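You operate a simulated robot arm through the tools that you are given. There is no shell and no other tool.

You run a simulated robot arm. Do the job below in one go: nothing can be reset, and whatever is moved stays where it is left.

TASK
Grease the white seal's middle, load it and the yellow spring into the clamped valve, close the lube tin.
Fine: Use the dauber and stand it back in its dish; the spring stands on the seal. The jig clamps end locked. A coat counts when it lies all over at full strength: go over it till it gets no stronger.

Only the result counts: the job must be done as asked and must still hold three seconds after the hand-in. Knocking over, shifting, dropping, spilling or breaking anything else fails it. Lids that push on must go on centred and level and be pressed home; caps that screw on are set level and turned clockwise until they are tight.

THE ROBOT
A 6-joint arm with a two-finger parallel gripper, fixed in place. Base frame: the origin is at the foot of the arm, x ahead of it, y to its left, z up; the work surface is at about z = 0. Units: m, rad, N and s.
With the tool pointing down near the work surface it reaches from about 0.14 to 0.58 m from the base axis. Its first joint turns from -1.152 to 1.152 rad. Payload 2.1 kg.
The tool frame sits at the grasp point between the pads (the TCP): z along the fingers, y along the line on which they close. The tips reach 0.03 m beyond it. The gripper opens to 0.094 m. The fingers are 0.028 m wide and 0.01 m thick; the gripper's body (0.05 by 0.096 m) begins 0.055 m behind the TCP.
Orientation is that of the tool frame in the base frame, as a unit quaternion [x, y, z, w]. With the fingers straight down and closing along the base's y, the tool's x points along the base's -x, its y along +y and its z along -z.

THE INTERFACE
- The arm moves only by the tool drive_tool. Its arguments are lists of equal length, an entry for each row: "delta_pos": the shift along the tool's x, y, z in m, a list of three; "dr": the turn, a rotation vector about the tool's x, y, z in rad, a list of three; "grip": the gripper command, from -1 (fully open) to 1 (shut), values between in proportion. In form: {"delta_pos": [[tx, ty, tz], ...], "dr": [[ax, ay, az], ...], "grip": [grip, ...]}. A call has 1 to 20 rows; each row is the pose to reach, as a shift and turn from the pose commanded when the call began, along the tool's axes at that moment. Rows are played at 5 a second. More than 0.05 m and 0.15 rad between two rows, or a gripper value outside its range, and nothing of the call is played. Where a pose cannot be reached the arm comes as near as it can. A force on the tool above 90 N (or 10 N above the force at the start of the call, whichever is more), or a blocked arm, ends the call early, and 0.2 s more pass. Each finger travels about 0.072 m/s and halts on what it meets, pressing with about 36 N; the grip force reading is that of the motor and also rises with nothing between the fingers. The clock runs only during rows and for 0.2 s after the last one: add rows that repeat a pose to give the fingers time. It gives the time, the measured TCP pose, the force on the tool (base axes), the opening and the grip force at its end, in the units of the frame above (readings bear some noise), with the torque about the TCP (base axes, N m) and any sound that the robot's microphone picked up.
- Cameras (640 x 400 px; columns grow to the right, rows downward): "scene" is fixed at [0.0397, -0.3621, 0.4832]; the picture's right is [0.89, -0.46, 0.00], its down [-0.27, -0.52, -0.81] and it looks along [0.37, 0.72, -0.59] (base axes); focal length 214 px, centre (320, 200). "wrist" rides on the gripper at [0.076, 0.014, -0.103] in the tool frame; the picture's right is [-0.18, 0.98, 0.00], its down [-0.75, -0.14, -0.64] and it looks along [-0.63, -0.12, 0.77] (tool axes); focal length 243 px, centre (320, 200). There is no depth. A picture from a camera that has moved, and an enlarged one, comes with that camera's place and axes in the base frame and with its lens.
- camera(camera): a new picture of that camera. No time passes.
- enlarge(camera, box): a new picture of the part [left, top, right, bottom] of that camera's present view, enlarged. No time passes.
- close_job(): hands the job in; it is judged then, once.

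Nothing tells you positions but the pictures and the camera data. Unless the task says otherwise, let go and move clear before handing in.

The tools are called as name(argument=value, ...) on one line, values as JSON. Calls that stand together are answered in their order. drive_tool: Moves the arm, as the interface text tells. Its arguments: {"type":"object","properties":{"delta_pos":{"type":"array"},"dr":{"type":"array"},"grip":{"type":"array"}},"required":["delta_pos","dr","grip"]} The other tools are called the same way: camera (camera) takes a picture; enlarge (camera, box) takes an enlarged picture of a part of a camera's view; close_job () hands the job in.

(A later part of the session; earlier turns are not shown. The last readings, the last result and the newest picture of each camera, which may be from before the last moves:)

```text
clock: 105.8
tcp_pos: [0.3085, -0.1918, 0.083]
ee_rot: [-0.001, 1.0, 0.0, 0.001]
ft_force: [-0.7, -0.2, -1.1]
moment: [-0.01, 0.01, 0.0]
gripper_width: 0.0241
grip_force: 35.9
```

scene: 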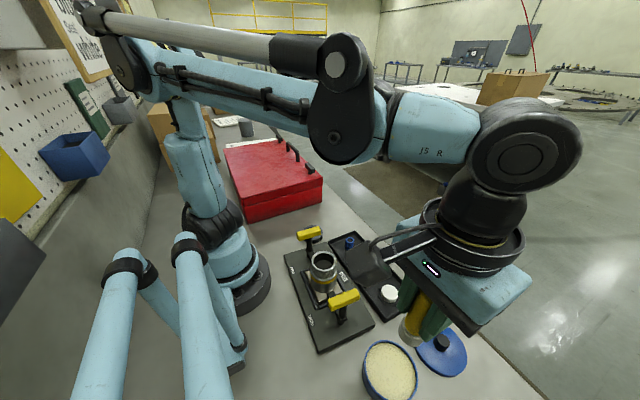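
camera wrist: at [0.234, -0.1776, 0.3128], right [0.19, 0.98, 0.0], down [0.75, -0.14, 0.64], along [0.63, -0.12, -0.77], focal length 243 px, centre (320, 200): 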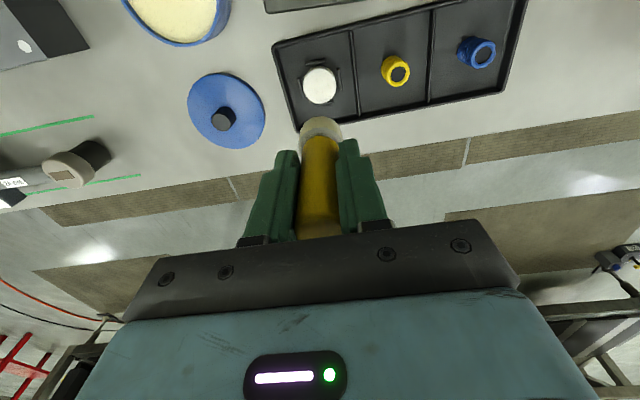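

drive_tool(delta_pos=[[0, 0, 0.0003]], dr=[[0, 0, 0]], grip=[1])

drive_tool(delta_pos=[[0, 0, 0.0002]], dr=[[0, 0, 0]], grip=[1])

camera(camera="wrist")

```text
clock: 106.2
tcp_pos: [0.3074, -0.1908, 0.0826]
ee_rot: [0.0, 1.0, 0.0, 0.002]
ft_force: [-0.8, 0.6, 6.0]
moment: [0.01, -0.03, 0.01]
gripper_width: 0.0237
grip_force: 35.9
```

```text
clock: 106.6
tcp_pos: [0.3076, -0.1904, 0.0807]
ee_rot: [0.0, 1.0, -0.001, 0.001]
ft_force: [-0.9, -1.4, 11.9]
moment: [-0.11, 0.05, 0.01]
gripper_width: 0.0238
grip_force: 35.5
```

```text
taken
camera wrist: at [0.2325, -0.1757, 0.1838], right [0.19, 0.98, 0.0], down [0.75, -0.14, 0.64], along [0.63, -0.12, -0.77], focal length 243 px, centre (320, 200)
```

wrist: 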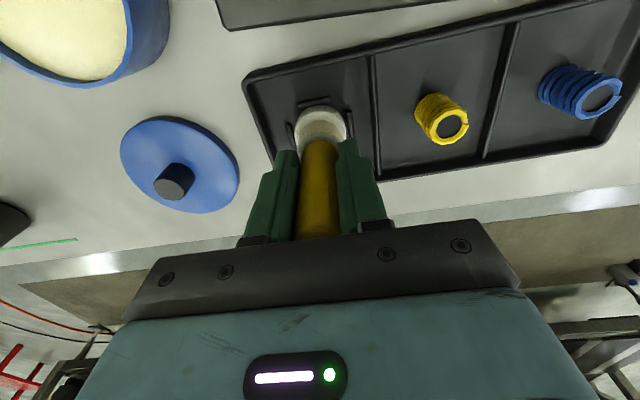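

drive_tool(delta_pos=[[0, 0, -0.0001], [0.0015, 0, -0.0001], [0.003, 0, -0.0001], [0.0045, 0, -0.0001], [0.006, 0, -0.0001]], dr=[[0, 0, 0], [0, 0, 0], [0, 0, 0], [0, 0, 0], [0, 0, 0]], grip=[1, 1, 1, 1, 1])

enlarge(camera="scene", box=[372, 270, 408, 306])

```text
clock: 107.8
tcp_pos: [0.3012, -0.1888, 0.0818]
ee_rot: [-0.001, 1.0, -0.001, 0.001]
ft_force: [8.4, 0.7, 14.1]
moment: [0.0, -0.6, 0.02]
gripper_width: 0.0237
grip_force: 36.2
```

```text
11.11 times, centred on (390, 288) of scene
camera zoom: at [0.0396, -0.3621, 0.4832], right [0.89, -0.46, 0.0], down [-0.27, -0.52, -0.81], along [0.37, 0.72, -0.59], focal length 2383 px, centre (-458, -778)
```

zoom: 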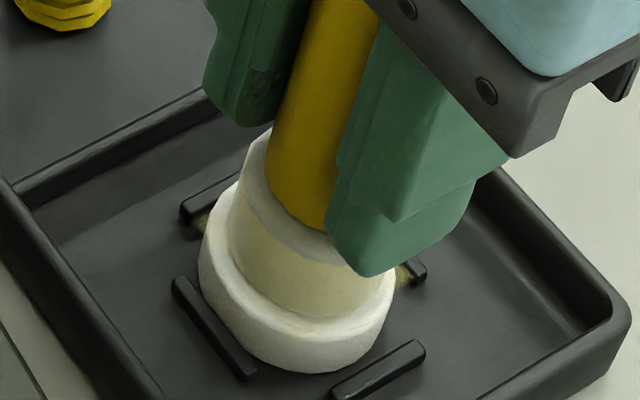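

drive_tool(delta_pos=[[-0.0015, 0, 0], [-0.003, 0, 0], [-0.0045, 0, 0], [-0.006, 0, 0], [-0.006, 0, 0]], dr=[[0, 0, 0], [0, 0, 0], [0, 0, 0], [0, 0, 0], [0, 0, 0]], grip=[1, 1, 1, 1, 1])

enlarge(camera="scene", box=[372, 270, 408, 306])

```text
clock: 109.0
tcp_pos: [0.3071, -0.1894, 0.0821]
ee_rot: [0.0, 1.0, -0.001, 0.002]
ft_force: [-1.6, -1.4, 2.4]
moment: [-0.04, 0.05, 0.0]
gripper_width: 0.024
grip_force: 35.3
```

```text
11.11 times, centred on (390, 288) of scene
camera zoom: at [0.0397, -0.3621, 0.4832], right [0.89, -0.46, 0.0], down [-0.27, -0.52, -0.81], along [0.37, 0.72, -0.59], focal length 2383 px, centre (-458, -778)
```

zoom: 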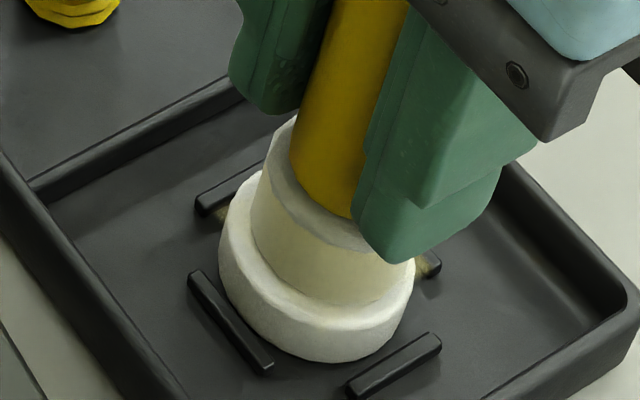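

drive_tool(delta_pos=[[0, 0, -0.01], [0, 0, -0.04], [0, 0, -0.08], [0, 0, -0.12], [0, 0, -0.12]], dr=[[0, 0, 0], [0, 0, 0], [0, 0, 0], [0, 0, 0], [0, 0, 0]], grip=[1, 1, 1, 1, 1])

enlarge(camera="scene", box=[382, 284, 392, 292])

enlarge(camera="wrist", box=[290, 60, 350, 115])

```text
clock: 110.2
tcp_pos: [0.3072, -0.1914, 0.2023]
ee_rot: [0.001, 1.0, -0.002, 0.001]
ft_force: [0.3, -0.4, -1.1]
moment: [-0.01, 0.02, -0.03]
gripper_width: 0.0237
grip_force: 36.2
```

```text
16.00 times, centred on (387, 288) of scene
camera zoom: at [0.0397, -0.3621, 0.4832], right [0.89, -0.46, 0.0], down [-0.27, -0.52, -0.81], along [0.37, 0.72, -0.59], focal length 3432 px, centre (-752, -1208)
```

zoom: 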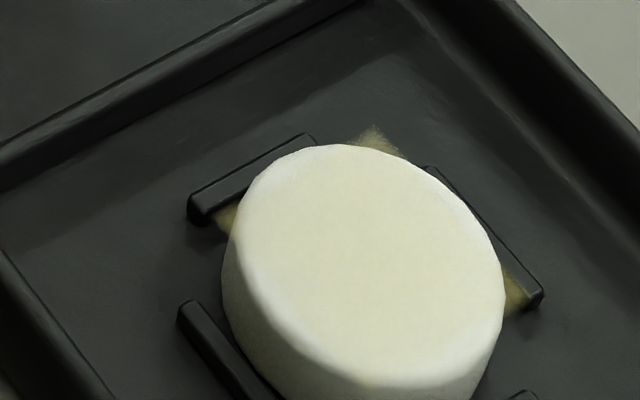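

```text
7.27 times, centred on (320, 88) of wrist
camera zoom: at [0.2312, -0.1773, 0.3046], right [0.19, 0.98, 0.0], down [0.75, -0.14, 0.64], along [0.63, -0.12, -0.77], focal length 1764 px, centre (320, 1018)
```

zoom: 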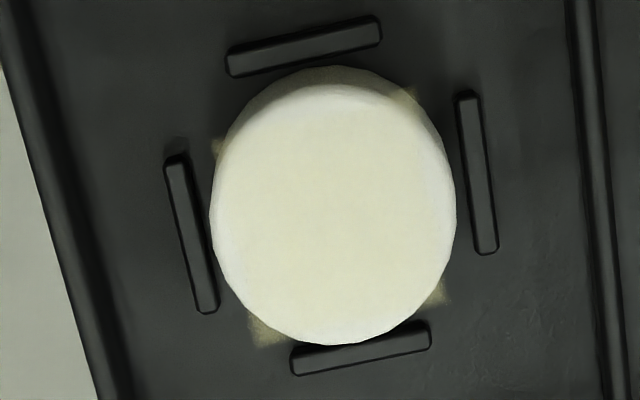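

I'll test straight dabs (repeated press-lift) to see whether these strengthen the coat.

drive_tool(delta_pos=[[0.0015, 0, 0.045], [0.0015, 0, 0.09], [0.0015, 0, 0.117], [0.0015, 0, 0.1205], [0.0015, 0, 0.1175], [0.003, 0, 0.1205], [0.003, 0, 0.1175], [0.0015, 0.0015, 0.1205], [0.0015, 0.0015, 0.1175], [0, 0, 0.1205], [0, 0, 0.1175], [0.0015, -0.0015, 0.1206], [0.0015, -0.0015, 0.1175], [0.0015, 0, 0.1206], [0.0015, 0, 0.1175], [0.003, 0, 0.1206], [0.003, 0, 0.1175], [0.0015, 0, 0.1206], [0.0015, 0, 0.1206]], dr=[[0, 0, 0], [0, 0, 0], [0, 0, 0], [0, 0, 0], [0, 0, 0], [0, 0, 0], [0, 0, 0], [0, 0, 0], [0, 0, 0], [0, 0, 0], [0, 0, 0], [0, 0, 0], [0, 0, 0], [0, 0, 0], [0, 0, 0], [0, 0, 0], [0, 0, 0], [0, 0, 0], [0, 0, 0]], grip=[1, 1, 1, 1, 1, 1, 1, 1, 1, 1, 1, 1, 1, 1, 1, 1, 1, 1, 1])

drive_tool(delta_pos=[[0, 0, -0.01], [0, 0, -0.04], [0, 0, -0.08], [0, 0, -0.12], [0, 0, -0.12]], dr=[[0, 0, 0], [0, 0, 0], [0, 0, 0], [0, 0, 0], [0, 0, 0]], grip=[1, 1, 1, 1, 1])

enlarge(camera="scene", box=[382, 284, 392, 292])

enlarge(camera="wrist", box=[290, 60, 350, 115])

```text
clock: 114.2
tcp_pos: [0.3072, -0.1888, 0.0816]
ee_rot: [0.001, 1.0, -0.001, 0.001]
ft_force: [-1.9, 0.0, 11.8]
moment: [-0.03, 0.05, -0.01]
gripper_width: 0.024
grip_force: 36.2
```

```text
clock: 115.4
tcp_pos: [0.3057, -0.1908, 0.2036]
ee_rot: [0.001, 1.0, -0.001, 0.001]
ft_force: [0.0, 0.1, 0.1]
moment: [0.0, 0.01, 0.0]
gripper_width: 0.024
grip_force: 36.0
```

```text
16.00 times, centred on (387, 288) of scene
camera zoom: at [0.0397, -0.3621, 0.4832], right [0.89, -0.46, 0.0], down [-0.27, -0.52, -0.81], along [0.37, 0.72, -0.59], focal length 3432 px, centre (-752, -1208)
```

zoom: 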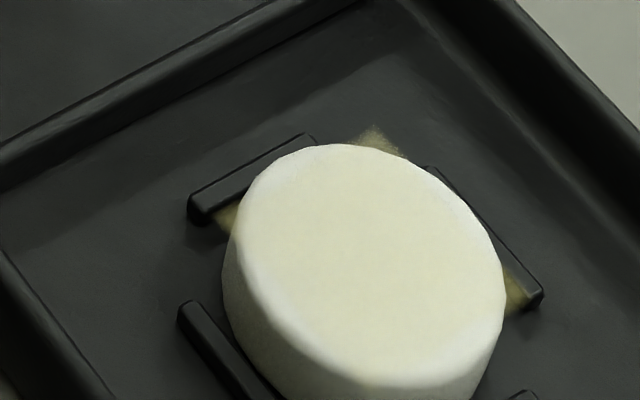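

```text
7.27 times, centred on (320, 88) of wrist
camera zoom: at [0.2295, -0.1775, 0.3052], right [0.19, 0.98, 0.0], down [0.75, -0.14, 0.64], along [0.63, -0.12, -0.77], focal length 1764 px, centre (320, 1018)
```

zoom: 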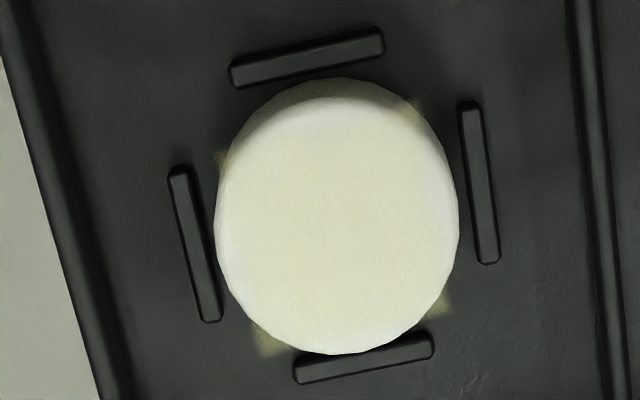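

The tray stays put with straight dabs. I'll re-dip and do another strong set of dabs and see if the coat still changes.

drive_tool(delta_pos=[[0.03, -0.03, 0], [0.06, -0.06, 0], [0.09, -0.095, 0], [0.1014, -0.114, 0], [0.1014, -0.114, 0.04], [0.1014, -0.114, 0.08], [0.1014, -0.114, 0.1], [0.1014, -0.114, 0.105], [0.1014, -0.114, 0.107], [0.1014, -0.114, 0.108], [0.1014, -0.114, 0.1085], [0.1014, -0.114, 0.1085]], dr=[[0, 0, 0], [0, 0, 0], [0, 0, 0], [0, 0, 0], [0, 0, 0], [0, 0, 0], [0, 0, 0], [0, 0, 0], [0, 0, 0], [0, 0, 0], [0, 0, 0], [0, 0, 0]], grip=[1, 1, 1, 1, 1, 1, 1, 1, 1, 1, 1, 1])

camera(camera="wrist")

```text
clock: 118.0
tcp_pos: [0.2042, -0.3033, 0.0933]
ee_rot: [0.0, 1.0, -0.001, 0.0]
ft_force: [1.5, 1.0, 26.9]
moment: [0.14, -0.16, 0.01]
gripper_width: 0.0239
grip_force: 35.7
```

```text
taken
camera wrist: at [0.1293, -0.289, 0.195], right [0.18, 0.98, 0.0], down [0.75, -0.14, 0.64], along [0.63, -0.12, -0.76], focal length 243 px, centre (320, 200)
```

wrist: 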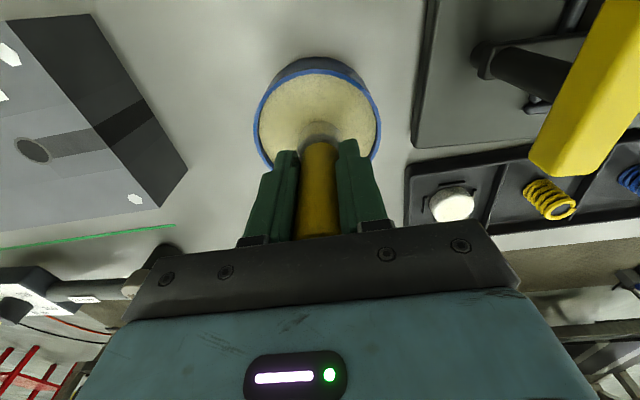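

drive_tool(delta_pos=[[0, 0, -0.01], [0, 0, -0.05], [0, 0, -0.09], [-0.03, 0.03, -0.1], [-0.06, 0.065, -0.1], [-0.09, 0.1, -0.09], [-0.101, 0.113, -0.05], [-0.101, 0.113, -0.01], [-0.101, 0.113, 0.008], [-0.101, 0.113, 0.0125], [-0.101, 0.113, 0.0133], [-0.101, 0.113, 0.0133]], dr=[[0, 0, 0], [0, 0, 0], [0, 0, 0], [0, 0, 0], [0, 0, 0], [0, 0, 0], [0, 0, 0], [0, 0, 0], [0, 0, 0], [0, 0, 0], [0, 0, 0], [0, 0, 0]], grip=[1, 1, 1, 1, 1, 1, 1, 1, 1, 1, 1, 1])

enlarge(camera="scene", box=[372, 270, 408, 306])

enlarge(camera="wrist", box=[240, 60, 400, 180])

```text
clock: 120.6
tcp_pos: [0.3064, -0.1895, 0.0804]
ee_rot: [0.001, 1.0, -0.001, 0.0]
ft_force: [0.2, 0.9, 5.6]
moment: [0.06, -0.04, 0.02]
gripper_width: 0.0239
grip_force: 35.8
```

```text
11.11 times, centred on (390, 288) of scene
camera zoom: at [0.0397, -0.3621, 0.4832], right [0.89, -0.46, 0.0], down [-0.27, -0.52, -0.81], along [0.37, 0.72, -0.59], focal length 2383 px, centre (-458, -778)
```

zoom: 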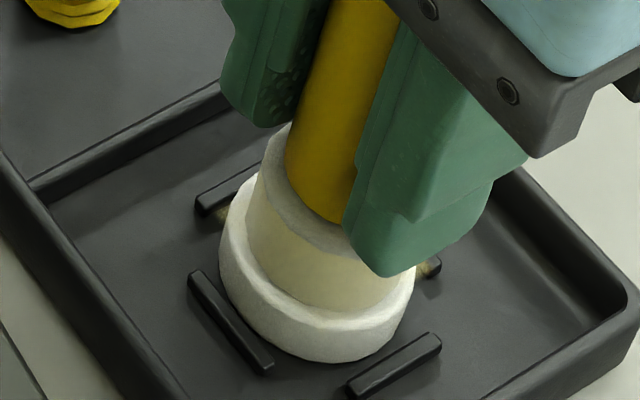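

```text
3.33 times, centred on (320, 120) of wrist
camera zoom: at [0.2306, -0.1766, 0.1821], right [0.18, 0.98, 0.0], down [0.75, -0.14, 0.64], along [0.63, -0.12, -0.77], focal length 809 px, centre (320, 467)
```

zoom: 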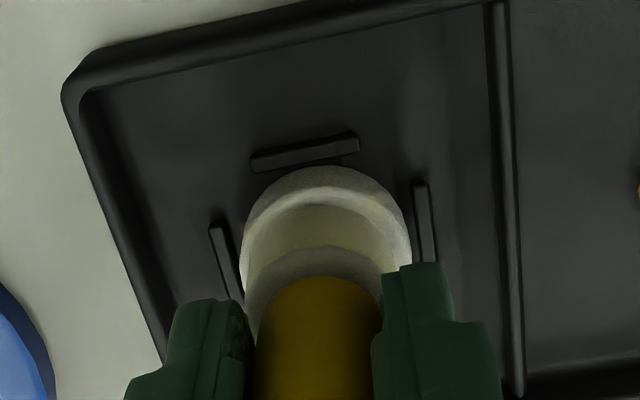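

drive_tool(delta_pos=[[0.002, 0, 0.0001], [0.0014, 0.0014, 0.0001], [0, 0.002, 0.0001], [-0.0014, 0.0014, 0.0001], [-0.002, 0, 0.0001], [-0.0014, -0.0014, 0.0001], [0, -0.002, 0.0001], [0.0014, -0.0014, 0.0001], [0.002, 0, 0.0001], [0, 0, 0.0001], [-0.002, 0, 0.0001], [0, 0, 0.0001], [0, 0.002, 0.0001], [0, 0, 0.0001], [0, -0.002, 0.0001], [0, 0, 0.0001], [0.002, 0, 0.0001], [0, 0, 0.0001]], dr=[[0, 0, 0], [0, 0, 0], [0, 0, 0], [0, 0, 0], [0, 0, 0], [0, 0, 0], [0, 0, 0], [0, 0, 0], [0, 0, 0], [0, 0, 0], [0, 0, 0], [0, 0, 0], [0, 0, 0], [0, 0, 0], [0, 0, 0], [0, 0, 0], [0, 0, 0], [0, 0, 0]], grip=[1, 1, 1, 1, 1, 1, 1, 1, 1, 1, 1, 1, 1, 1, 1, 1, 1, 1])

enlarge(camera="scene", box=[372, 270, 408, 306])

drive_tool(delta_pos=[[0, 0, -0.01], [0, 0, -0.04], [0, 0, -0.08], [0, 0, -0.12], [0, 0, -0.12]], dr=[[0, 0, 0], [0, 0, 0], [0, 0, 0], [0, 0, 0], [0, 0, 0]], grip=[1, 1, 1, 1, 1])

enlarge(camera="scene", box=[382, 284, 392, 292])

enlarge(camera="wrist", box=[290, 60, 350, 115])

```text
clock: 124.4
tcp_pos: [0.3056, -0.1913, 0.0804]
ee_rot: [0.002, 1.0, -0.002, 0.0]
ft_force: [-0.7, 2.3, 16.3]
moment: [0.14, -0.04, -0.02]
gripper_width: 0.0239
grip_force: 36.4
```

```text
11.11 times, centred on (390, 288) of scene
camera zoom: at [0.0396, -0.3621, 0.4832], right [0.89, -0.46, 0.0], down [-0.27, -0.52, -0.81], along [0.37, 0.72, -0.59], focal length 2383 px, centre (-458, -778)
```

zoom: 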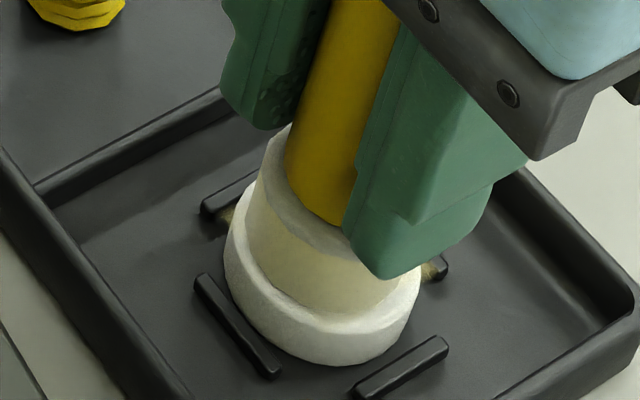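

```text
clock: 125.6
tcp_pos: [0.3086, -0.1909, 0.1964]
ee_rot: [0.002, 1.0, -0.001, 0.0]
ft_force: [-0.3, 0.6, -2.4]
moment: [-0.01, 0.01, 0.0]
gripper_width: 0.0241
grip_force: 35.7
```

```text
16.00 times, centred on (387, 288) of scene
camera zoom: at [0.0397, -0.3621, 0.4832], right [0.89, -0.46, 0.0], down [-0.27, -0.52, -0.81], along [0.37, 0.72, -0.59], focal length 3432 px, centre (-752, -1208)
```

zoom: 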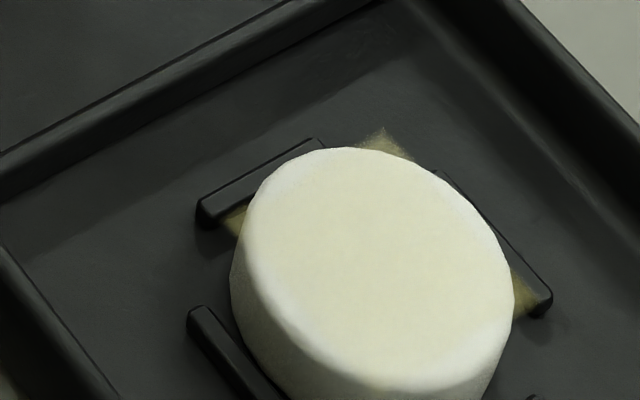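

```text
7.27 times, centred on (320, 88) of wrist
camera zoom: at [0.232, -0.178, 0.2984], right [0.19, 0.98, 0.0], down [0.75, -0.14, 0.64], along [0.63, -0.12, -0.77], focal length 1764 px, centre (320, 1018)
```

zoom: 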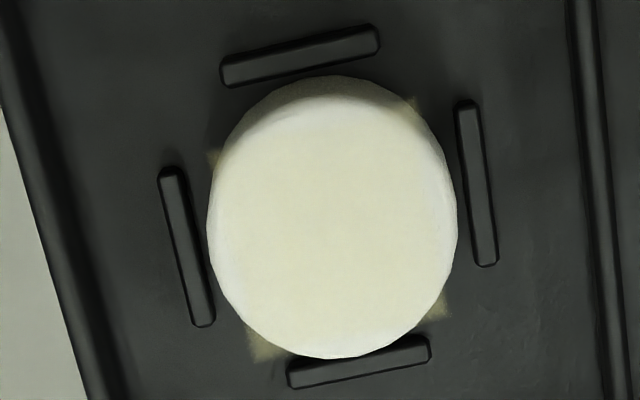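

enlarge(camera="scene", box=[350, 270, 430, 400])

enlarge(camera="wrist", box=[100, 0, 350, 140])

```text
3.08 times, centred on (390, 335) of scene
camera zoom: at [0.0397, -0.3621, 0.4832], right [0.89, -0.46, 0.0], down [-0.27, -0.52, -0.81], along [0.37, 0.72, -0.59], focal length 660 px, centre (105, -215)
```

zoom: 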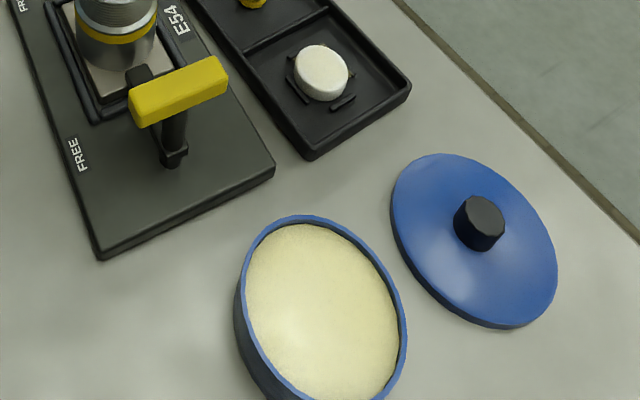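

```text
2.56 times, centred on (225, 70) of wrist
camera zoom: at [0.232, -0.178, 0.2984], right [0.19, 0.98, 0.0], down [0.75, -0.14, 0.64], along [0.63, -0.12, -0.77], focal length 621 px, centre (563, 533)
```

zoom: 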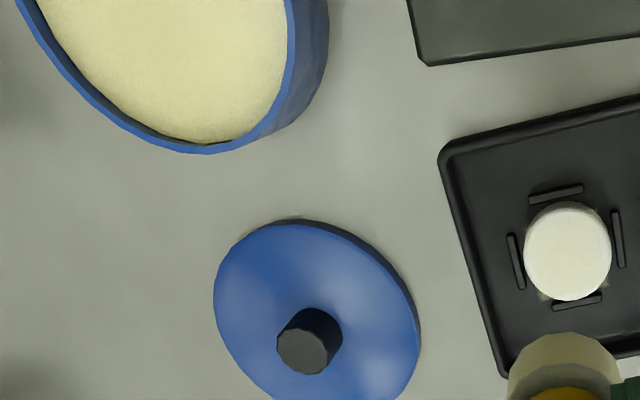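

The seal coat is still paler than the tin grease, so it needs more. I'll use a light touch (about 4 N), so the pad slides over the seal without dragging the tray, with longer strokes.

drive_tool(delta_pos=[[0, 0.0005, 0.045], [0, 0.0005, 0.09], [0, 0.0005, 0.116], [0, 0.0005, 0.1192], [0, 0.0005, 0.1194]], dr=[[0, 0, 0], [0, 0, 0], [0, 0, 0], [0, 0, 0], [0, 0, 0]], grip=[1, 1, 1, 1, 1])

drive_tool(delta_pos=[[0, 0, 0.0002]], dr=[[0, 0, 0]], grip=[1])

```text
clock: 126.8
tcp_pos: [0.3069, -0.1881, 0.0802]
ee_rot: [0.001, 1.0, 0.001, 0.002]
ft_force: [3.8, 2.5, 18.4]
moment: [0.21, -0.28, 0.0]
gripper_width: 0.0236
grip_force: 35.5
```

```text
clock: 127.2
tcp_pos: [0.3065, -0.1893, 0.0786]
ee_rot: [0.0, 1.0, 0.0, 0.002]
ft_force: [3.9, 1.9, 26.4]
moment: [0.19, -0.34, 0.05]
gripper_width: 0.024
grip_force: 36.4
```

drive_tool(delta_pos=[[0, 0, -0.0006]], dr=[[0, 0, 0]], grip=[1])

drive_tool(delta_pos=[[0, 0, 0.0]], dr=[[0, 0, 0]], grip=[1])

```text
clock: 127.6
tcp_pos: [0.3058, -0.1895, 0.0792]
ee_rot: [0.0, 1.0, -0.001, 0.001]
ft_force: [5.1, 1.4, 7.9]
moment: [0.05, -0.38, 0.01]
gripper_width: 0.0242
grip_force: 35.5
```

```text
clock: 128.0
tcp_pos: [0.3051, -0.1891, 0.0799]
ee_rot: [0.001, 1.0, -0.001, 0.001]
ft_force: [2.0, 0.8, 3.8]
moment: [0.0, -0.15, 0.0]
gripper_width: 0.024
grip_force: 36.4
```

drive_tool(delta_pos=[[0.002, 0, 0], [0.004, 0, 0], [0.002, 0, 0], [0, 0, 0], [-0.002, 0, 0], [-0.004, 0, 0], [-0.002, 0, 0], [0, 0, 0], [0, 0.002, 0], [0, 0.004, 0], [0, 0.002, 0], [0, 0, 0], [0, -0.002, 0], [0, -0.004, 0], [0, -0.002, 0], [0, 0, 0]], dr=[[0, 0, 0], [0, 0, 0], [0, 0, 0], [0, 0, 0], [0, 0, 0], [0, 0, 0], [0, 0, 0], [0, 0, 0], [0, 0, 0], [0, 0, 0], [0, 0, 0], [0, 0, 0], [0, 0, 0], [0, 0, 0], [0, 0, 0], [0, 0, 0]], grip=[1, 1, 1, 1, 1, 1, 1, 1, 1, 1, 1, 1, 1, 1, 1, 1])

enlarge(camera="scene", box=[372, 270, 408, 306])

```text
clock: 131.4
tcp_pos: [0.3067, -0.1904, 0.0799]
ee_rot: [0.0, 1.0, -0.001, 0.001]
ft_force: [0.8, -1.6, 0.7]
moment: [-0.1, 0.0, 0.01]
gripper_width: 0.0239
grip_force: 35.8
```

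```text
11.11 times, centred on (390, 288) of scene
camera zoom: at [0.0397, -0.3621, 0.4832], right [0.89, -0.46, 0.0], down [-0.27, -0.52, -0.81], along [0.37, 0.72, -0.59], focal length 2383 px, centre (-458, -778)
```

zoom: 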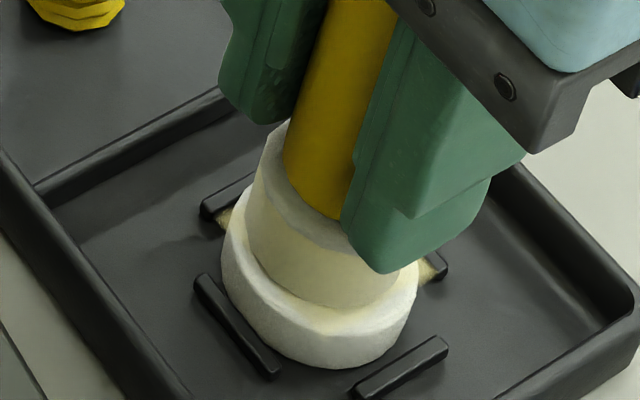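

Tray unmoved, and the coat marks are visibly brighter: light sliding strokes work. Lift to look.

drive_tool(delta_pos=[[0, 0, -0.01], [0, 0, -0.04], [0, 0, -0.08], [0, 0, -0.12], [0, 0, -0.12]], dr=[[0, 0, 0], [0, 0, 0], [0, 0, 0], [0, 0, 0], [0, 0, 0]], grip=[1, 1, 1, 1, 1])

enlarge(camera="scene", box=[382, 284, 392, 292])

enlarge(camera="wrist", box=[290, 60, 350, 115])

```text
clock: 132.6
tcp_pos: [0.3054, -0.1882, 0.1999]
ee_rot: [0.0, 1.0, -0.001, 0.001]
ft_force: [0.2, -0.8, 0.1]
moment: [0.02, -0.02, -0.02]
gripper_width: 0.024
grip_force: 35.7
```

```text
16.00 times, centred on (387, 288) of scene
camera zoom: at [0.0397, -0.3621, 0.4832], right [0.89, -0.46, 0.0], down [-0.27, -0.52, -0.81], along [0.37, 0.72, -0.59], focal length 3432 px, centre (-752, -1208)
```

zoom: 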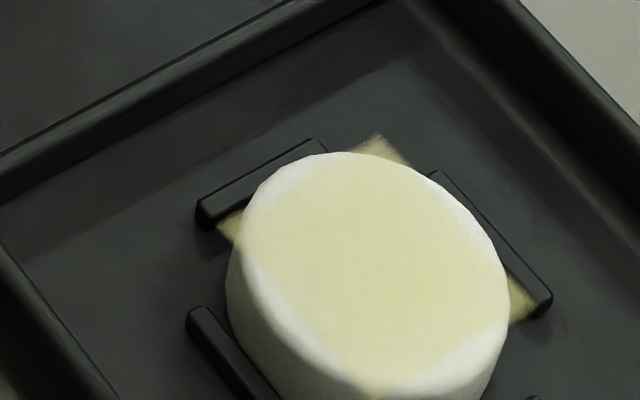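

```text
7.27 times, centred on (320, 88) of wrist
camera zoom: at [0.2304, -0.1744, 0.3017], right [0.18, 0.98, 0.0], down [0.75, -0.14, 0.64], along [0.63, -0.12, -0.77], focal length 1764 px, centre (320, 1018)
```

zoom: 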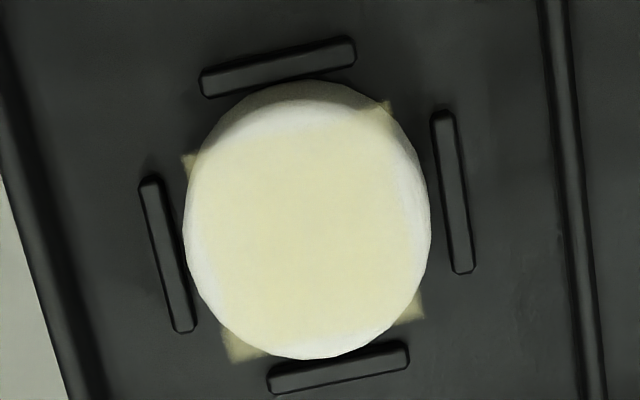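

Now a clear cream square covers the seal's middle. I'll repeat the light strokes.

drive_tool(delta_pos=[[0, 0, 0.045], [0, 0, 0.09], [0, 0, 0.117], [0, 0, 0.1201], [0.002, 0, 0.1202], [0.004, 0, 0.1202], [0.002, 0, 0.1202], [0, 0, 0.1202], [-0.002, 0, 0.1202], [-0.004, 0, 0.1202], [-0.002, 0, 0.1202], [0, 0, 0.1202], [0, 0.002, 0.1202], [0, 0.004, 0.1202], [0, 0.002, 0.1202], [0, 0, 0.1202], [0, -0.002, 0.1202], [0, -0.004, 0.1202], [0, -0.002, 0.1202], [0, 0, 0.1202]], dr=[[0, 0, 0], [0, 0, 0], [0, 0, 0], [0, 0, 0], [0, 0, 0], [0, 0, 0], [0, 0, 0], [0, 0, 0], [0, 0, 0], [0, 0, 0], [0, 0, 0], [0, 0, 0], [0, 0, 0], [0, 0, 0], [0, 0, 0], [0, 0, 0], [0, 0, 0], [0, 0, 0], [0, 0, 0], [0, 0, 0]], grip=[1, 1, 1, 1, 1, 1, 1, 1, 1, 1, 1, 1, 1, 1, 1, 1, 1, 1, 1, 1])

drive_tool(delta_pos=[[0, 0, -0.01], [0, 0, -0.04], [0, 0, -0.08], [0, 0, -0.12], [0, 0, -0.12]], dr=[[0, 0, 0], [0, 0, 0], [0, 0, 0], [0, 0, 0], [0, 0, 0]], grip=[1, 1, 1, 1, 1])

enlarge(camera="scene", box=[382, 284, 392, 292])

enlarge(camera="wrist", box=[290, 60, 350, 115])

```text
clock: 136.8
tcp_pos: [0.3067, -0.1902, 0.0793]
ee_rot: [0.0, 1.0, -0.001, 0.001]
ft_force: [-0.5, 0.2, -0.5]
moment: [-0.01, 0.01, 0.01]
gripper_width: 0.0241
grip_force: 36.2
```

```text
clock: 138.0
tcp_pos: [0.3072, -0.1894, 0.2007]
ee_rot: [0.0, 1.0, -0.001, 0.001]
ft_force: [-0.4, 0.2, -1.1]
moment: [0.0, -0.01, 0.02]
gripper_width: 0.0238
grip_force: 35.9
```

```text
16.00 times, centred on (387, 288) of scene
camera zoom: at [0.0397, -0.3621, 0.4832], right [0.89, -0.46, 0.0], down [-0.27, -0.52, -0.81], along [0.37, 0.72, -0.59], focal length 3432 px, centre (-752, -1208)
```

zoom: 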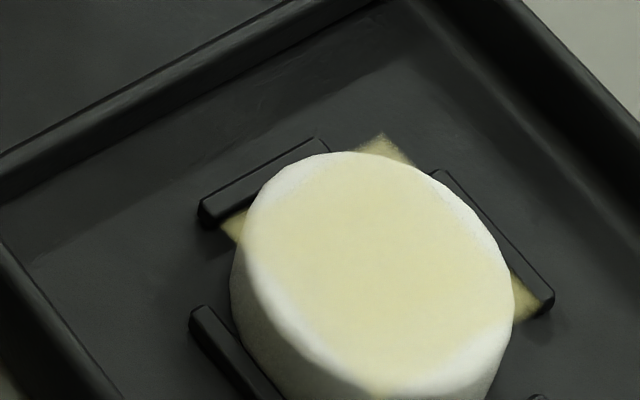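

```text
7.27 times, centred on (320, 88) of wrist
camera zoom: at [0.2313, -0.1756, 0.3038], right [0.18, 0.98, 0.0], down [0.75, -0.14, 0.64], along [0.63, -0.12, -0.77], focal length 1764 px, centre (320, 1018)
```

zoom: 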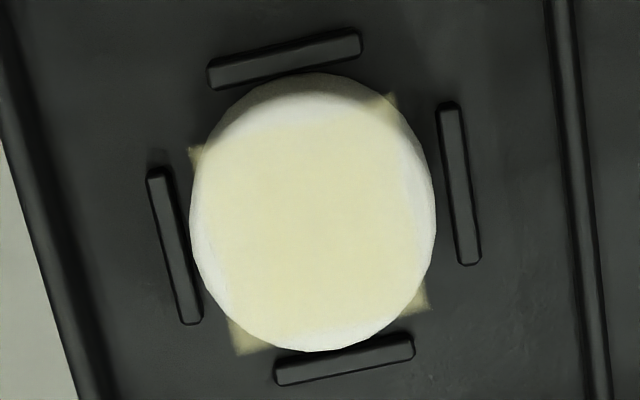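

Still getting stronger. Another pass with slightly firmer contact.

drive_tool(delta_pos=[[0, 0, 0.045], [0, 0, 0.09], [0, 0, 0.117], [0, 0, 0.1203], [0.002, 0, 0.1204], [0.004, 0, 0.1204], [0.002, 0, 0.1204], [0, 0, 0.1204], [-0.002, 0, 0.1204], [-0.004, 0, 0.1204], [-0.002, 0, 0.1204], [0, 0, 0.1204], [0, 0.002, 0.1204], [0, 0.004, 0.1204], [0, 0.002, 0.1204], [0, 0, 0.1204], [0, -0.002, 0.1204], [0, -0.004, 0.1204], [0, -0.002, 0.1204], [0, 0, 0.1204]], dr=[[0, 0, 0], [0, 0, 0], [0, 0, 0], [0, 0, 0], [0, 0, 0], [0, 0, 0], [0, 0, 0], [0, 0, 0], [0, 0, 0], [0, 0, 0], [0, 0, 0], [0, 0, 0], [0, 0, 0], [0, 0, 0], [0, 0, 0], [0, 0, 0], [0, 0, 0], [0, 0, 0], [0, 0, 0], [0, 0, 0]], grip=[1, 1, 1, 1, 1, 1, 1, 1, 1, 1, 1, 1, 1, 1, 1, 1, 1, 1, 1, 1])

drive_tool(delta_pos=[[0, 0, -0.01], [0, 0, -0.04], [0, 0, -0.08], [0, 0, -0.12], [0, 0, -0.12]], dr=[[0, 0, 0], [0, 0, 0], [0, 0, 0], [0, 0, 0], [0, 0, 0]], grip=[1, 1, 1, 1, 1])

enlarge(camera="scene", box=[382, 284, 392, 292])

enlarge(camera="wrist", box=[290, 60, 350, 115])

enlarge(camera="scene", box=[350, 270, 430, 400])

```text
clock: 142.2
tcp_pos: [0.3065, -0.1895, 0.0798]
ee_rot: [0.0, 1.0, -0.001, 0.0]
ft_force: [-0.6, 0.4, -0.8]
moment: [0.04, -0.01, 0.0]
gripper_width: 0.024
grip_force: 36.1
```

```text
clock: 143.4
tcp_pos: [0.3051, -0.1877, 0.2007]
ee_rot: [0.0, 1.0, -0.002, 0.001]
ft_force: [-0.6, -0.3, -1.0]
moment: [0.02, -0.03, 0.01]
gripper_width: 0.0237
grip_force: 36.5
```

```text
16.00 times, centred on (387, 288) of scene
camera zoom: at [0.0397, -0.3621, 0.4832], right [0.89, -0.46, 0.0], down [-0.27, -0.52, -0.81], along [0.37, 0.72, -0.59], focal length 3432 px, centre (-752, -1208)
```

zoom: 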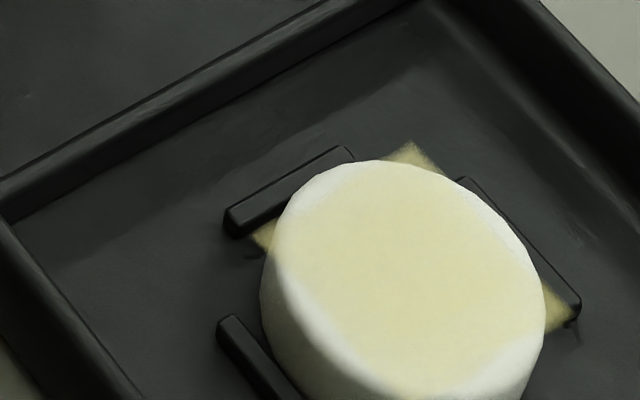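

```text
7.27 times, centred on (320, 88) of wrist
camera zoom: at [0.2293, -0.1739, 0.3032], right [0.18, 0.98, 0.0], down [0.75, -0.14, 0.64], along [0.63, -0.12, -0.77], focal length 1764 px, centre (320, 1018)
```

zoom: 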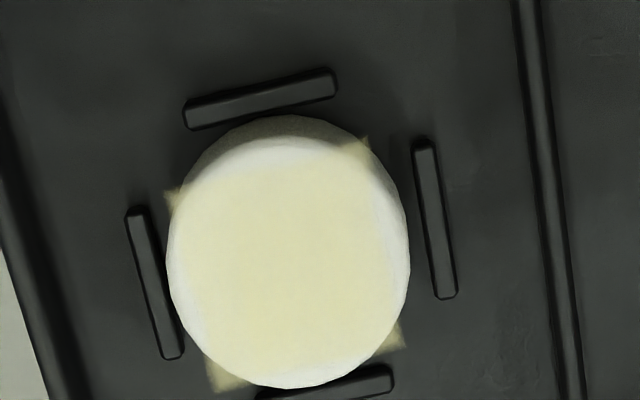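

```text
3.08 times, centred on (390, 335) of scene
camera zoom: at [0.0397, -0.3621, 0.4832], right [0.89, -0.46, 0.0], down [-0.27, -0.52, -0.81], along [0.37, 0.72, -0.59], focal length 660 px, centre (105, -215)
```

zoom: 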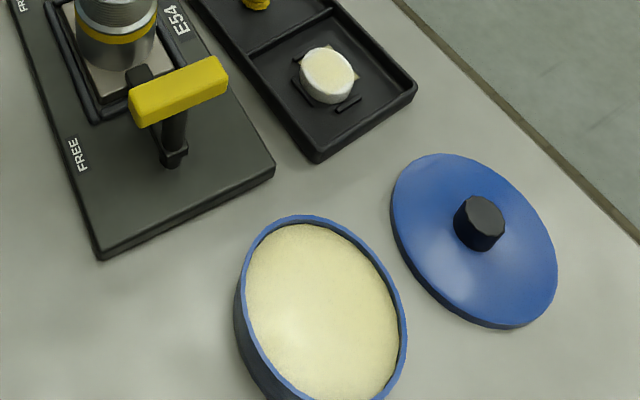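

The coat is much stronger now, but that pass pushed the tray about 4 mm in -y and 3 mm in +x. I'll do a controlled reverse drag to bring it back (also coating), checking as I go.

drive_tool(delta_pos=[[-0.0063, -0.0093, 0.045], [-0.0063, -0.0093, 0.09], [-0.0063, -0.0093, 0.117], [-0.0063, -0.0093, 0.1203], [-0.0063, -0.0093, 0.1207], [-0.0063, -0.0093, 0.1207]], dr=[[0, 0, 0], [0, 0, 0], [0, 0, 0], [0, 0, 0], [0, 0, 0], [0, 0, 0]], grip=[1, 1, 1, 1, 1, 1])

enlarge(camera="scene", box=[372, 270, 408, 306])

enlarge(camera="wrist", box=[240, 60, 400, 180])

```text
clock: 144.8
tcp_pos: [0.3118, -0.1991, 0.0792]
ee_rot: [0.001, 1.0, -0.001, 0.001]
ft_force: [-0.9, -1.3, 4.3]
moment: [-0.1, 0.04, 0.01]
gripper_width: 0.0242
grip_force: 36.3
```

```text
11.11 times, centred on (390, 288) of scene
camera zoom: at [0.0397, -0.3621, 0.4832], right [0.89, -0.46, 0.0], down [-0.27, -0.52, -0.81], along [0.37, 0.72, -0.59], focal length 2383 px, centre (-458, -778)
```

zoom: 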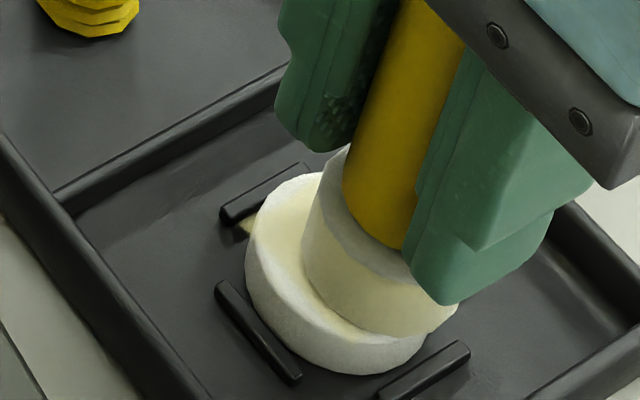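

```text
3.33 times, centred on (320, 120) of wrist
camera zoom: at [0.2368, -0.1859, 0.1821], right [0.19, 0.98, 0.0], down [0.75, -0.14, 0.64], along [0.63, -0.12, -0.77], focal length 809 px, centre (320, 467)
```

zoom: 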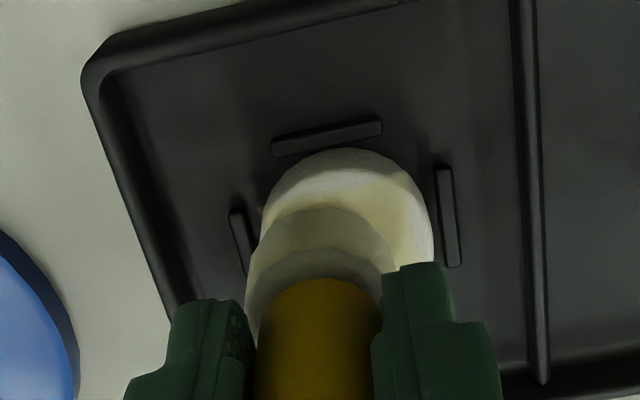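

drive_tool(delta_pos=[[0.0015, 0.002, 0.0002], [0.003, 0.004, 0.0003], [0.0045, 0.006, 0.0003], [0.006, 0.008, 0.0003]], dr=[[0, 0, 0], [0, 0, 0], [0, 0, 0], [0, 0, 0]], grip=[1, 1, 1, 1])

enlarge(camera="scene", box=[372, 270, 408, 306])

```text
clock: 145.8
tcp_pos: [0.3056, -0.1913, 0.0796]
ee_rot: [0.0, 1.0, -0.001, 0.001]
ft_force: [3.8, -4.3, 21.5]
moment: [-0.27, -0.23, -0.03]
gripper_width: 0.024
grip_force: 36.4
```

```text
11.11 times, centred on (390, 288) of scene
camera zoom: at [0.0396, -0.362, 0.4832], right [0.89, -0.46, 0.0], down [-0.27, -0.52, -0.81], along [0.37, 0.72, -0.59], focal length 2383 px, centre (-458, -778)
```

zoom: 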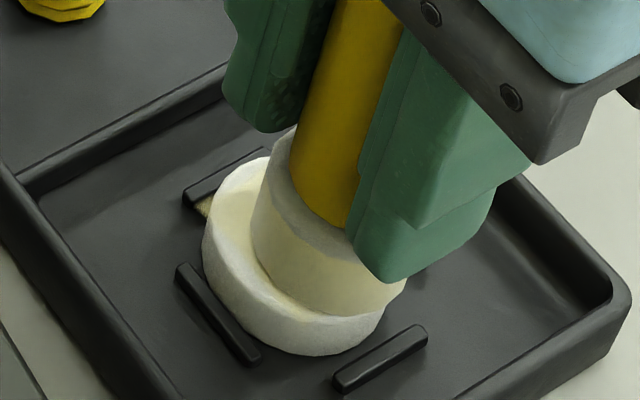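

drive_tool(delta_pos=[[0, 0, -0.01], [0, 0, -0.04], [0, 0, -0.08], [0, 0, -0.12], [0, 0, -0.12]], dr=[[0, 0, 0], [0, 0, 0], [0, 0, 0], [0, 0, 0], [0, 0, 0]], grip=[1, 1, 1, 1, 1])

enlarge(camera="scene", box=[340, 240, 440, 320])

enlarge(camera="scene", box=[382, 284, 392, 292])

enlarge(camera="wrist", box=[290, 60, 350, 115])

```text
clock: 147.0
tcp_pos: [0.3041, -0.1894, 0.199]
ee_rot: [0.0, 1.0, 0.0, 0.001]
ft_force: [0.3, 0.3, -0.5]
moment: [-0.02, -0.03, 0.0]
gripper_width: 0.024
grip_force: 36.3
```

```text
5.00 times, centred on (390, 280) of scene
camera zoom: at [0.0397, -0.3621, 0.4832], right [0.89, -0.46, 0.0], down [-0.27, -0.52, -0.81], along [0.37, 0.72, -0.59], focal length 1072 px, centre (-30, -200)
```

zoom: 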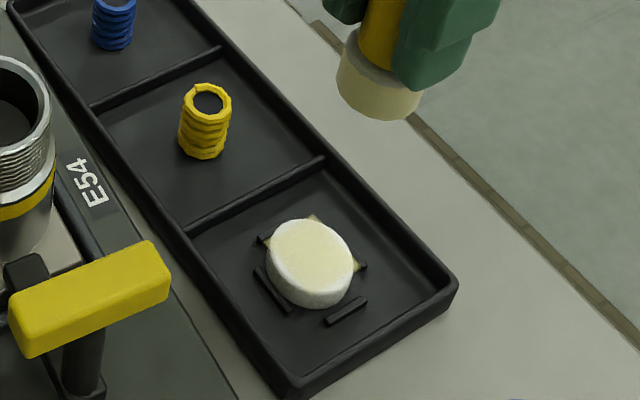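

```text
16.00 times, centred on (387, 288) of scene
camera zoom: at [0.0397, -0.3621, 0.4832], right [0.89, -0.46, 0.0], down [-0.27, -0.52, -0.81], along [0.37, 0.72, -0.59], focal length 3432 px, centre (-752, -1208)
```

zoom: 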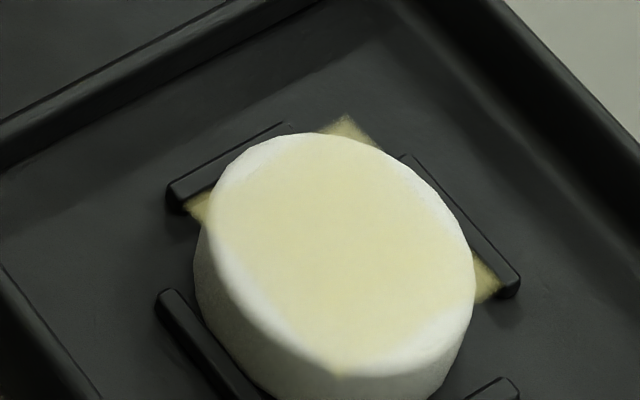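

```text
7.27 times, centred on (320, 88) of wrist
camera zoom: at [0.2295, -0.1756, 0.3011], right [0.18, 0.98, 0.0], down [0.75, -0.14, 0.64], along [0.63, -0.12, -0.77], focal length 1764 px, centre (320, 1018)
```

zoom: 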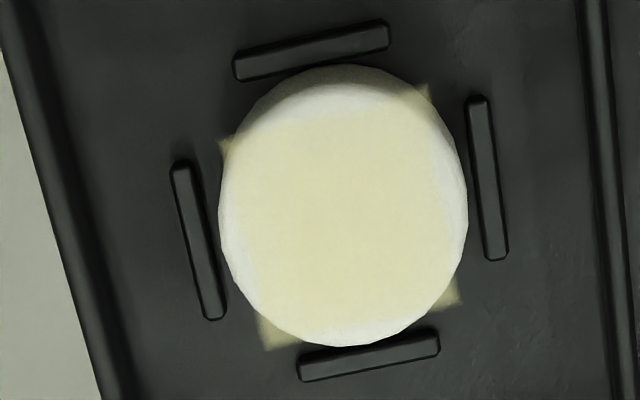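

The tray is now within about 3–4 mm (in +y) of its original place and the coat looks near full. One more dip and pass will tell if it still strengthens.

drive_tool(delta_pos=[[0.03, -0.03, 0], [0.06, -0.06, 0], [0.09, -0.095, 0], [0.1005, -0.116, 0], [0.1005, -0.116, 0.04], [0.1005, -0.116, 0.08], [0.1005, -0.116, 0.099], [0.1005, -0.116, 0.104], [0.1005, -0.116, 0.1055], [0.1005, -0.116, 0.1055]], dr=[[0, 0, 0], [0, 0, 0], [0, 0, 0], [0, 0, 0], [0, 0, 0], [0, 0, 0], [0, 0, 0], [0, 0, 0], [0, 0, 0], [0, 0, 0]], grip=[1, 1, 1, 1, 1, 1, 1, 1, 1, 1])

```text
clock: 149.2
tcp_pos: [0.2045, -0.3084, 0.094]
ee_rot: [0.001, 1.0, 0.0, 0.001]
ft_force: [-0.4, -0.3, -0.4]
moment: [0.01, -0.01, -0.01]
gripper_width: 0.024
grip_force: 36.1
```

drive_tool(delta_pos=[[0, 0, 0.0006], [0, 0, 0.001], [0, 0, 0.001]], dr=[[0, 0, 0], [0, 0, 0], [0, 0, 0]], grip=[1, 1, 1])

enlarge(camera="wrist", box=[240, 40, 400, 160])

```text
clock: 150.0
tcp_pos: [0.2044, -0.3076, 0.0939]
ee_rot: [0.001, 1.0, -0.001, 0.001]
ft_force: [-2.2, 0.3, 16.7]
moment: [-0.03, 0.1, 0.01]
gripper_width: 0.0241
grip_force: 35.8
```

```text
3.33 times, centred on (320, 100) of wrist
camera zoom: at [0.1294, -0.2937, 0.1951], right [0.19, 0.98, 0.0], down [0.75, -0.14, 0.64], along [0.63, -0.12, -0.77], focal length 809 px, centre (320, 533)
```

zoom: 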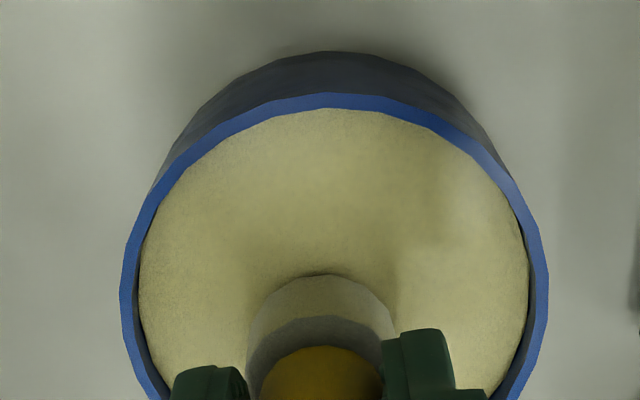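

drive_tool(delta_pos=[[0, 0, -0.01], [0, 0, -0.05], [0, 0, -0.09], [-0.03, 0.03, -0.1], [-0.06, 0.065, -0.1], [-0.09, 0.1, -0.09], [-0.0994, 0.1201, -0.05], [-0.0994, 0.1201, -0.01], [-0.0994, 0.1201, 0.008], [-0.0994, 0.1201, 0.012], [-0.0994, 0.1201, 0.0125], [-0.0994, 0.1201, 0.0125]], dr=[[0, 0, 0], [0, 0, 0], [0, 0, 0], [0, 0, 0], [0, 0, 0], [0, 0, 0], [0, 0, 0], [0, 0, 0], [0, 0, 0], [0, 0, 0], [0, 0, 0], [0, 0, 0]], grip=[1, 1, 1, 1, 1, 1, 1, 1, 1, 1, 1, 1])

enlarge(camera="wrist", box=[240, 60, 400, 180])

enlarge(camera="scene", box=[372, 270, 408, 306])

```text
clock: 152.6
tcp_pos: [0.3057, -0.1874, 0.0797]
ee_rot: [0.0, 1.0, -0.002, 0.002]
ft_force: [2.8, 1.4, 17.8]
moment: [0.09, -0.22, -0.01]
gripper_width: 0.0241
grip_force: 36.0
```

```text
3.33 times, centred on (320, 120) of wrist
camera zoom: at [0.2303, -0.1733, 0.1816], right [0.18, 0.98, 0.0], down [0.75, -0.14, 0.64], along [0.63, -0.12, -0.76], focal length 809 px, centre (320, 467)
```

zoom: 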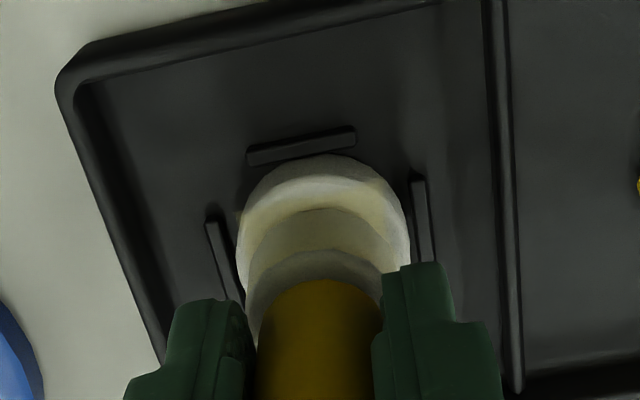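

```text
11.11 times, centred on (390, 288) of scene
camera zoom: at [0.0396, -0.362, 0.4832], right [0.89, -0.46, 0.0], down [-0.27, -0.52, -0.81], along [0.37, 0.72, -0.59], focal length 2383 px, centre (-458, -778)
```

zoom: 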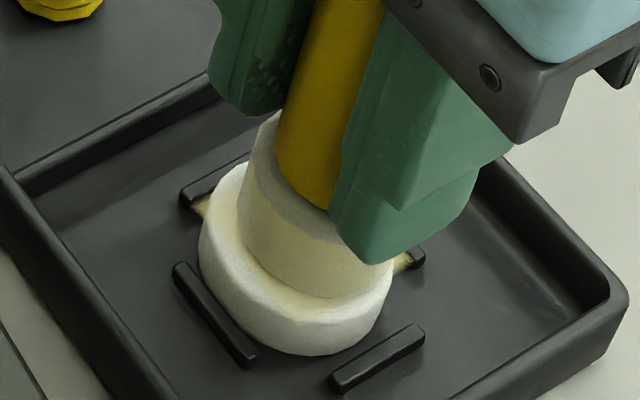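

drive_tool(delta_pos=[[0.0, 0, -0.0005], [0.0025, 0, -0.0005]], dr=[[0, 0, 0], [0, 0, 0]], grip=[1, 1])

drive_tool(delta_pos=[[0, 0, 0]], dr=[[0, 0, 0]], grip=[1])

```text
clock: 153.2
tcp_pos: [0.3025, -0.1876, 0.08]
ee_rot: [0.001, 1.0, -0.001, 0.0]
ft_force: [0.5, 0.5, -0.1]
moment: [0.02, -0.04, 0.01]
gripper_width: 0.0242
grip_force: 36.0
```

```text
clock: 153.6
tcp_pos: [0.3017, -0.1871, 0.0811]
ee_rot: [0.001, 1.0, -0.002, 0.001]
ft_force: [0.8, 0.1, -0.5]
moment: [0.02, 0.03, 0.0]
gripper_width: 0.0242
grip_force: 36.3
```

drive_tool(delta_pos=[[0, 0, 0.0002]], dr=[[0, 0, 0]], grip=[1])

drive_tool(delta_pos=[[0, 0, 0.0001]], dr=[[0, 0, 0]], grip=[1])

```text
clock: 154.0
tcp_pos: [0.3023, -0.1864, 0.0806]
ee_rot: [0.001, 1.0, 0.0, 0.001]
ft_force: [0.2, 1.5, 0.1]
moment: [-0.04, -0.01, 0.02]
gripper_width: 0.0242
grip_force: 35.9
```

```text
clock: 154.4
tcp_pos: [0.3031, -0.1874, 0.0809]
ee_rot: [0.0, 1.0, -0.001, 0.001]
ft_force: [0.5, 0.4, -1.0]
moment: [-0.01, 0.01, -0.02]
gripper_width: 0.0241
grip_force: 35.7
```

drive_tool(delta_pos=[[0, 0, 0.0002]], dr=[[0, 0, 0]], grip=[1])

drive_tool(delta_pos=[[0, 0, 0.0001]], dr=[[0, 0, 0]], grip=[1])

```text
clock: 154.8
tcp_pos: [0.3021, -0.1877, 0.0803]
ee_rot: [-0.001, 1.0, 0.0, 0.001]
ft_force: [0.5, 0.0, -1.0]
moment: [0.02, 0.0, -0.01]
gripper_width: 0.0244
grip_force: 35.5
```

```text
clock: 155.2
tcp_pos: [0.3028, -0.1873, 0.0793]
ee_rot: [0.0, 1.0, -0.001, 0.001]
ft_force: [-0.7, 0.5, 4.5]
moment: [0.06, 0.01, 0.01]
gripper_width: 0.0239
grip_force: 35.9
```

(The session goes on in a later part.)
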